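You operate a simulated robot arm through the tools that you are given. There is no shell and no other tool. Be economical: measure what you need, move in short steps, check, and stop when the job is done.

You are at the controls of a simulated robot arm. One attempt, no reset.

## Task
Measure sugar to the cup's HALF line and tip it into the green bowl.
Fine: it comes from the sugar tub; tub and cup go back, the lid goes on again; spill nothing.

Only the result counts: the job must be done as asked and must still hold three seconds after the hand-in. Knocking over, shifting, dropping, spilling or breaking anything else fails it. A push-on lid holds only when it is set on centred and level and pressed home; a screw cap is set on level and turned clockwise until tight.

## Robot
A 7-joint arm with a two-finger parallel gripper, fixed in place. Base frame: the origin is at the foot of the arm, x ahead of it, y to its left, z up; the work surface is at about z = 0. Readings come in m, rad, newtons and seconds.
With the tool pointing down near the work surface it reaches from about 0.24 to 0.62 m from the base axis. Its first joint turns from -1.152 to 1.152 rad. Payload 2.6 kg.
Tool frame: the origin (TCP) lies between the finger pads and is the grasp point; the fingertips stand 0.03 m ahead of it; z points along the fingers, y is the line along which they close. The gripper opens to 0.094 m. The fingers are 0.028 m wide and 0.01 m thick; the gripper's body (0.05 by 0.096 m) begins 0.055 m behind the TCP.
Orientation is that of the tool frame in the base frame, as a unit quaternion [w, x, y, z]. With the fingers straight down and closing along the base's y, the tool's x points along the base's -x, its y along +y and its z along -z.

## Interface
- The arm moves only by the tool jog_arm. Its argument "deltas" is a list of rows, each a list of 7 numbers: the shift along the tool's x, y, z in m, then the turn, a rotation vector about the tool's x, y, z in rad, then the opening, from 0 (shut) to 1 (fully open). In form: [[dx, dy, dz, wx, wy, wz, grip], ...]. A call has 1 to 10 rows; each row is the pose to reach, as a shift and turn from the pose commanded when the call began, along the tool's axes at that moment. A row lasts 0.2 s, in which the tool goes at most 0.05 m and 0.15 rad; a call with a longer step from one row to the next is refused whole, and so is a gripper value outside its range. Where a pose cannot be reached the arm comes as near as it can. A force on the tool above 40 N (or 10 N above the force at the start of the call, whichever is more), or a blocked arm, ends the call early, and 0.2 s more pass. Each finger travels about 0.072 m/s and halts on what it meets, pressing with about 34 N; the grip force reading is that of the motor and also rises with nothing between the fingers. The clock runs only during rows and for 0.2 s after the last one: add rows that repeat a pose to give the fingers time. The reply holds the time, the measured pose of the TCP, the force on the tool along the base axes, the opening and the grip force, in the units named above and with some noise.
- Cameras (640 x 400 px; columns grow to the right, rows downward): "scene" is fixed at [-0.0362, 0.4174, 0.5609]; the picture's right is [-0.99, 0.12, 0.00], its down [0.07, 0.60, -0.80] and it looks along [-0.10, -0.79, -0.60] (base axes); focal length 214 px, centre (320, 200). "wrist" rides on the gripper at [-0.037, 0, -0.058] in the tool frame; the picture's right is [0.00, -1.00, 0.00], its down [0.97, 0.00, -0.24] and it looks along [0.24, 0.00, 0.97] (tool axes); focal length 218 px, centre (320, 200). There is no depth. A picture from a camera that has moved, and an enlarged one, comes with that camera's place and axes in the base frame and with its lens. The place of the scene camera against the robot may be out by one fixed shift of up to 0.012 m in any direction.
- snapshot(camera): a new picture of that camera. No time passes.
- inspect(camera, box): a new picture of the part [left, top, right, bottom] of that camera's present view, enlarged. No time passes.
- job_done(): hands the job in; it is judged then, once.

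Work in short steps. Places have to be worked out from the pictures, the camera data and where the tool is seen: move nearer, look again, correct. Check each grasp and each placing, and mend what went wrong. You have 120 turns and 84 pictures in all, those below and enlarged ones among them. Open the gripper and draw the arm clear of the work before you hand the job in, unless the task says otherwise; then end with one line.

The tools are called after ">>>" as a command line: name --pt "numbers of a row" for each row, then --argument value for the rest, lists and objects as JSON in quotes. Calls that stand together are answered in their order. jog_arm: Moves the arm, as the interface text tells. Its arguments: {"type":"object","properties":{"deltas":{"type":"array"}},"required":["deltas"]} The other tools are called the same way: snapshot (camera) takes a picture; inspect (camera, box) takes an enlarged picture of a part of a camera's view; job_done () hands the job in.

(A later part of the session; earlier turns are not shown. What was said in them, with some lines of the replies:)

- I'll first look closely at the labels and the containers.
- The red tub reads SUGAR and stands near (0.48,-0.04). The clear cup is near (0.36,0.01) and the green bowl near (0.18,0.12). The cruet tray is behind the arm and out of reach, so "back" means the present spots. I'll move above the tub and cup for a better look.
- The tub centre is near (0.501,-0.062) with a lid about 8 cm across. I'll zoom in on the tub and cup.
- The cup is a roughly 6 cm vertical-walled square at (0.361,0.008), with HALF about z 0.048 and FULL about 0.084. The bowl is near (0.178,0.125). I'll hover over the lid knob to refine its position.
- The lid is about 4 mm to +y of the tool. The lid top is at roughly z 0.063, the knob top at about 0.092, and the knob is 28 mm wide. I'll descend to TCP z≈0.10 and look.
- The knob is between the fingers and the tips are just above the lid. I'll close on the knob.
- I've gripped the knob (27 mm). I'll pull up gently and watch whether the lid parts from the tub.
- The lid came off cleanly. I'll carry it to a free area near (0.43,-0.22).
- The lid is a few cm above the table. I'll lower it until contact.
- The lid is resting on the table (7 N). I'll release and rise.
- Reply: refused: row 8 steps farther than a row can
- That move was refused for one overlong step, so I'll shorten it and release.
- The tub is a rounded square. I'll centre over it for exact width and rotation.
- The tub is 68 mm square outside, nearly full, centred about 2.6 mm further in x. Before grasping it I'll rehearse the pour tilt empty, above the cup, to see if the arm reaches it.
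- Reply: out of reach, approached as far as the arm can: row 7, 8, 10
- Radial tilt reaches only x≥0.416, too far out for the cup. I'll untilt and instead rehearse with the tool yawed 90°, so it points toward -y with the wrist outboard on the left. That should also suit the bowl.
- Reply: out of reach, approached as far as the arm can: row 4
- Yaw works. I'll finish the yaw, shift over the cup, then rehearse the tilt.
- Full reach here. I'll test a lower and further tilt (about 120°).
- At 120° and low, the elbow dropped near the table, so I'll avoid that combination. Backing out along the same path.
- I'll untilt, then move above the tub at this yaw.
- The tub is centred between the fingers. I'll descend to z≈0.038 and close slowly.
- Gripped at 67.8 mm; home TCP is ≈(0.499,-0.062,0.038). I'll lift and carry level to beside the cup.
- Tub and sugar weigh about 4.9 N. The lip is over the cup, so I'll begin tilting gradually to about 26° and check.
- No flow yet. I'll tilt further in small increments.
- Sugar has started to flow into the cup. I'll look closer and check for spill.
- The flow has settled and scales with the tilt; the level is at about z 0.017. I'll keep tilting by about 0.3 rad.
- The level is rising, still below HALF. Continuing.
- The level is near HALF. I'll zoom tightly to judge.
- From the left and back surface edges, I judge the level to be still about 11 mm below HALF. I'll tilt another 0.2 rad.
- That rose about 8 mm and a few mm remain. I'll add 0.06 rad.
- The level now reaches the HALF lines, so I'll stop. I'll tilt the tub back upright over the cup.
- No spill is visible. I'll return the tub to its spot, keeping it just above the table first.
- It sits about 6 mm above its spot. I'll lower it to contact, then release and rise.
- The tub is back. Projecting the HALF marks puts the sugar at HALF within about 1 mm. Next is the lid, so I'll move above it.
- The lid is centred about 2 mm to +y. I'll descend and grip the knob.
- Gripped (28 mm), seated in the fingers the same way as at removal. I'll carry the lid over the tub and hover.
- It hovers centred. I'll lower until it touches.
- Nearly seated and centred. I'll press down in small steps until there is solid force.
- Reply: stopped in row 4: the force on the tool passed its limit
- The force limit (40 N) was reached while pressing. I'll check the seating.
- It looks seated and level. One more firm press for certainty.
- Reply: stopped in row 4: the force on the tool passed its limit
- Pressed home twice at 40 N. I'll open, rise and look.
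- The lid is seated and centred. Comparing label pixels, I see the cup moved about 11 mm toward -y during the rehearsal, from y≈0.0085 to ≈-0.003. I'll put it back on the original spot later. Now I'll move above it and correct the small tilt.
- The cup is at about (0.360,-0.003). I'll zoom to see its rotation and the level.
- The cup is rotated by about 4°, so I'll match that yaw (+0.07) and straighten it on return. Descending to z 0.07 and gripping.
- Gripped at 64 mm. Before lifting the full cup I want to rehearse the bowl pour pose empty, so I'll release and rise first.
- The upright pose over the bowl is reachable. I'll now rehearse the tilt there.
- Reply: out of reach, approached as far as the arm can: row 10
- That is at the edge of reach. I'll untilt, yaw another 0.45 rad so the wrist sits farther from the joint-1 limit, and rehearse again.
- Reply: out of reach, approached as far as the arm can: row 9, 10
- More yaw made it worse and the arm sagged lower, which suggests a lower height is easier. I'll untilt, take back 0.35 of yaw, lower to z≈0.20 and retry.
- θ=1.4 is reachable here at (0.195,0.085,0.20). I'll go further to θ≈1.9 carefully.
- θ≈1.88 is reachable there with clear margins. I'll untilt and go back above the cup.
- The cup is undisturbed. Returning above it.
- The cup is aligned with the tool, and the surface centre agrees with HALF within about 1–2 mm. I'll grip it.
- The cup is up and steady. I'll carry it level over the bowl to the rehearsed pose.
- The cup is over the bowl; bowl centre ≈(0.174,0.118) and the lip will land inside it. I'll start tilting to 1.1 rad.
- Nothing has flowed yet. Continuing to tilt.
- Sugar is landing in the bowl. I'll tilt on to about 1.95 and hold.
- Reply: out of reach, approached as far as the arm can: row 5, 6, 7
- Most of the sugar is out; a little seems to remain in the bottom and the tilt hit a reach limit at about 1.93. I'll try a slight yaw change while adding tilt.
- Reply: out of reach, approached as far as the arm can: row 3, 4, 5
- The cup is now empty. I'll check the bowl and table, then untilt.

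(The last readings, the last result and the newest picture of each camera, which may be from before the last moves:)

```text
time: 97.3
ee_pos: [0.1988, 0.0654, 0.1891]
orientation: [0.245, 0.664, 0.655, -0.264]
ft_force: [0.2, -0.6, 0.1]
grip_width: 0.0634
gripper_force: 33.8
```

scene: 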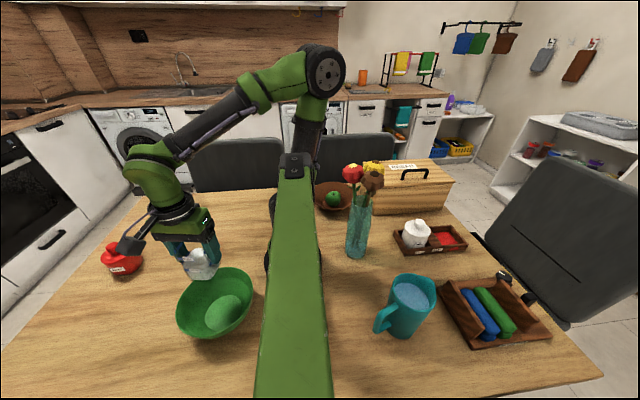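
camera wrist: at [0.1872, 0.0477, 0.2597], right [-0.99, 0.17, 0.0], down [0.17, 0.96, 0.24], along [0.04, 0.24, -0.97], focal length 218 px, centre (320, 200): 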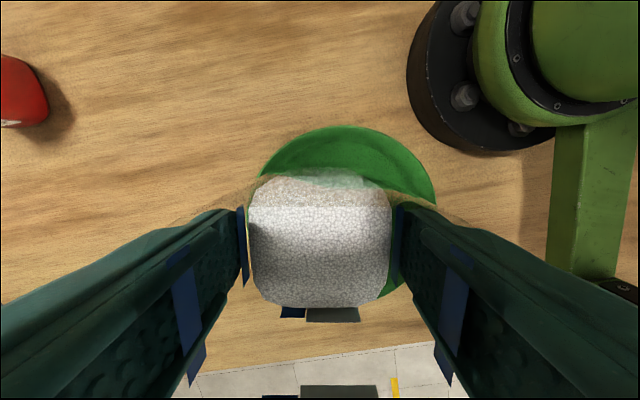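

Now the final untilt to exactly upright, yaw 90°.

>>> jog_arm --pt "0 0 0 -0.005 0.14 -0.0025 0.5" --pt "0 0 0 -0.0105 0.28 -0.005 0.5" --pt "0 0 0 -0.0157 0.42 -0.0075 0.5" --pt "0 0 0 -0.021 0.56 -0.01 0.5" --pt "0 0 0 -0.0262 0.7 -0.0125 0.5" --pt "0 0 0 -0.0276 0.736 -0.0131 0.5" --pt "0 0 0 -0.0276 0.736 -0.0131 0.5"

>>> snapshot --camera "scene"

```text
time: 99.0
ee_pos: [0.1989, 0.064, 0.1887]
orientation: [0.002, 0.707, 0.707, 0.0]
ft_force: [0.2, 0.4, 0.0]
grip_width: 0.0636
gripper_force: 34.2
```

```text
9 pictures are left
```

scene: 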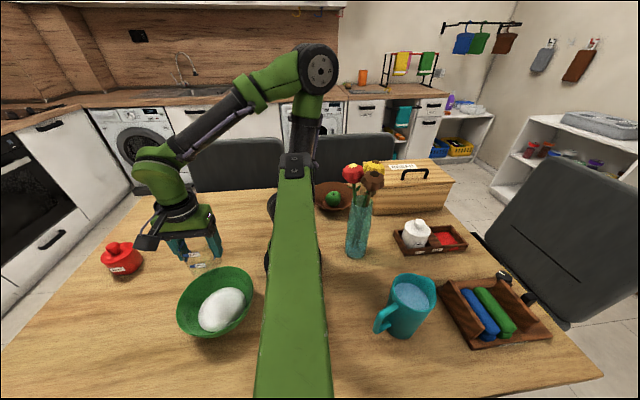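

The sugar is in the bowl and the table is clean. I'll take the cup to its original spot (0.361,0.009), just above the table.

>>> jog_arm --pt "-0.012 0.035 0 0 0 0 0.5" --pt "-0.024 0.07 0 0 0 0 0.5" --pt "-0.036 0.105 0 0 0 0 0.5" --pt "-0.048 0.14 0 0 0 0 0.5" --pt "-0.0555 0.162 0.01 0 0 0 0.5" --pt "-0.0555 0.162 0.05 0 0 0 0.5" --pt "-0.0555 0.162 0.09 0 0 0 0.5" --pt "-0.0555 0.162 0.113 0 0 0 0.5" --pt "-0.0555 0.162 0.115 0 0 0 0.5" --pt "-0.0555 0.162 0.115 0 0 0 0.5"

>>> inspect --camera "scene" --box '[95, 230, 195, 300]'

```text
time: 101.2
ee_pos: [0.3621, 0.008, 0.0746]
orientation: [0.001, 0.707, 0.707, -0.001]
ft_force: [0.1, 0.4, -1.0]
grip_width: 0.0636
gripper_force: 33.8
```

```text
5.71 times, centred on (145, 265) of scene
camera zoom: at [-0.0362, 0.4174, 0.5609], right [-0.99, 0.12, 0.0], down [0.07, 0.6, -0.8], along [-0.1, -0.79, -0.6], focal length 1226 px, centre (1320, -171)
```

zoom: 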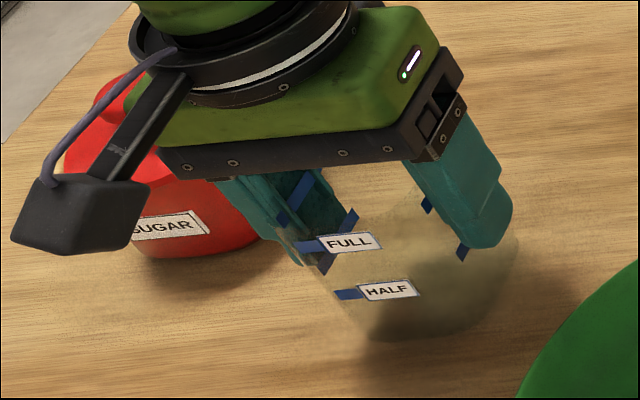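

After lowering about 6 mm, the label will match its original pixel position. Lowering to contact.

>>> jog_arm --pt "0 -0.001 0.003 0 0 0 0.5" --pt "0 -0.001 0.005 0 0 0 0.5" --pt "0 -0.001 0.006 0 0 0 0.5" --pt "0 -0.001 0.006 0 0 0 0.5"

```text
time: 102.2
ee_pos: [0.3603, 0.0084, 0.0685]
orientation: [0.002, 0.707, 0.707, -0.001]
ft_force: [-0.5, -0.5, 0.0]
grip_width: 0.0633
gripper_force: 33.7
```

Near contact; I'll ease down another 2 mm.

>>> jog_arm --pt "0 0 0.001 0 0 0 0.5" --pt "0 0 0.002 0 0 0 0.5" --pt "0 0 0.002 0 0 0 0.5"

```text
time: 103.0
ee_pos: [0.3609, 0.0096, 0.0667]
orientation: [0.001, 0.708, 0.707, 0.0]
ft_force: [-4.4, -1.4, 24.4]
grip_width: 0.064
gripper_force: 34.2
```

Firmly on the table. I'll relieve the load, release and rise clear.

>>> jog_arm --pt "0 0 -0.0015 0 0 0 0.5" --pt "0 0 -0.0015 0 0 0 0.75" --pt "0 0 -0.0015 0 0 0 1" --pt "0 0 -0.0015 0 0 0 1" --pt "0 0 -0.03 0 0 0 1" --pt "0 0 -0.07 0 0 0 1" --pt "0 0 -0.11 0 0 0 1" --pt "0 0 -0.15 0 0 0 1" --pt "0 0 -0.19 0 0 0 1" --pt "0 0 -0.22 0 0 0 1"

>>> inspect --camera "scene" --box '[95, 230, 195, 300]'

>>> snapshot --camera "wrist"

```text
time: 105.2
ee_pos: [0.3601, 0.0073, 0.286]
orientation: [0.002, 0.708, 0.707, -0.001]
ft_force: [-0.2, -0.9, 0.0]
grip_width: 0.0938
gripper_force: 0.0
```

```text
5.71 times, centred on (145, 265) of scene
camera zoom: at [-0.0362, 0.4174, 0.5609], right [-0.99, 0.12, 0.0], down [0.07, 0.6, -0.8], along [-0.1, -0.79, -0.6], focal length 1226 px, centre (1320, -171)
```

zoom: 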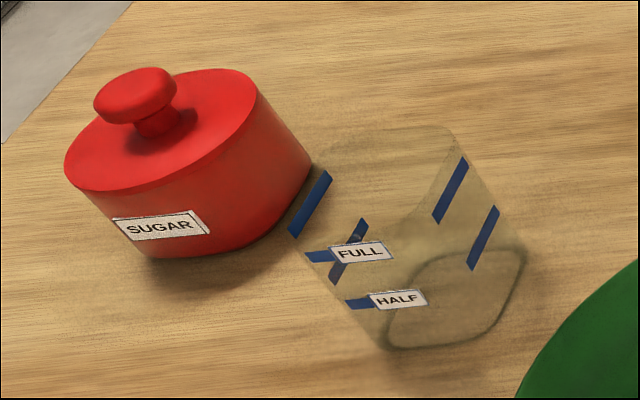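

```text
6 pictures are left
camera wrist: at [0.3608, -0.0299, 0.3451], right [-1.0, 0.0, 0.0], down [0.0, 0.97, 0.24], along [0.0, 0.24, -0.97], focal length 218 px, centre (320, 200)
```

wrist: 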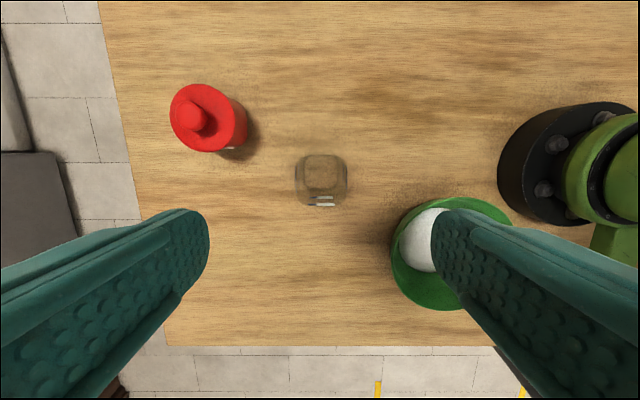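

The cup matches its original pixel position exactly. One close check of the lid seam.

>>> inspect --camera "scene" --box '[100, 238, 150, 278]'

>>> snapshot --camera "scene"

```text
10.00 times, centred on (125, 258) of scene
camera zoom: at [-0.0362, 0.4174, 0.5609], right [-0.99, 0.12, 0.0], down [0.07, 0.6, -0.8], along [-0.1, -0.79, -0.6], focal length 2145 px, centre (2270, -380)
```

zoom: 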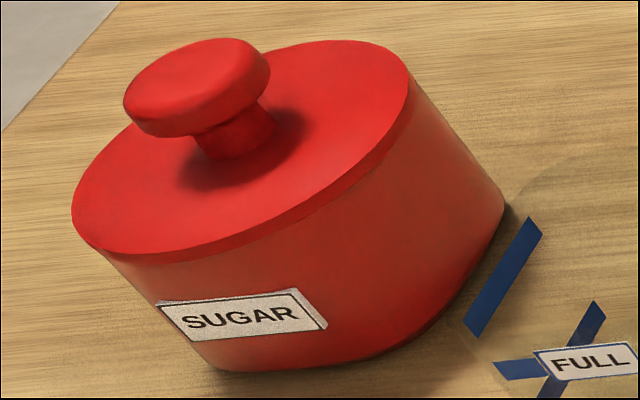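

```text
4 pictures are left
```

scene: 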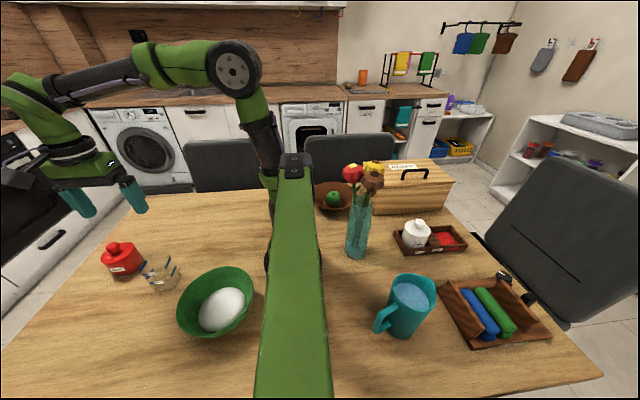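

The lid is flush and level, the cup and tub are back, the sugar is in the bowl, and the arm is clear with the gripper open. Handing in.

>>> job_done

```text
The job is handed in.
```

I measured sugar to the cup's HALF line (to within about 2 mm) and tipped all of it into the green bowl, with no spill visible. The lid is pressed home on the tub, the cup is back on its spot, and the tub stands about 2–3 mm from its original spot.
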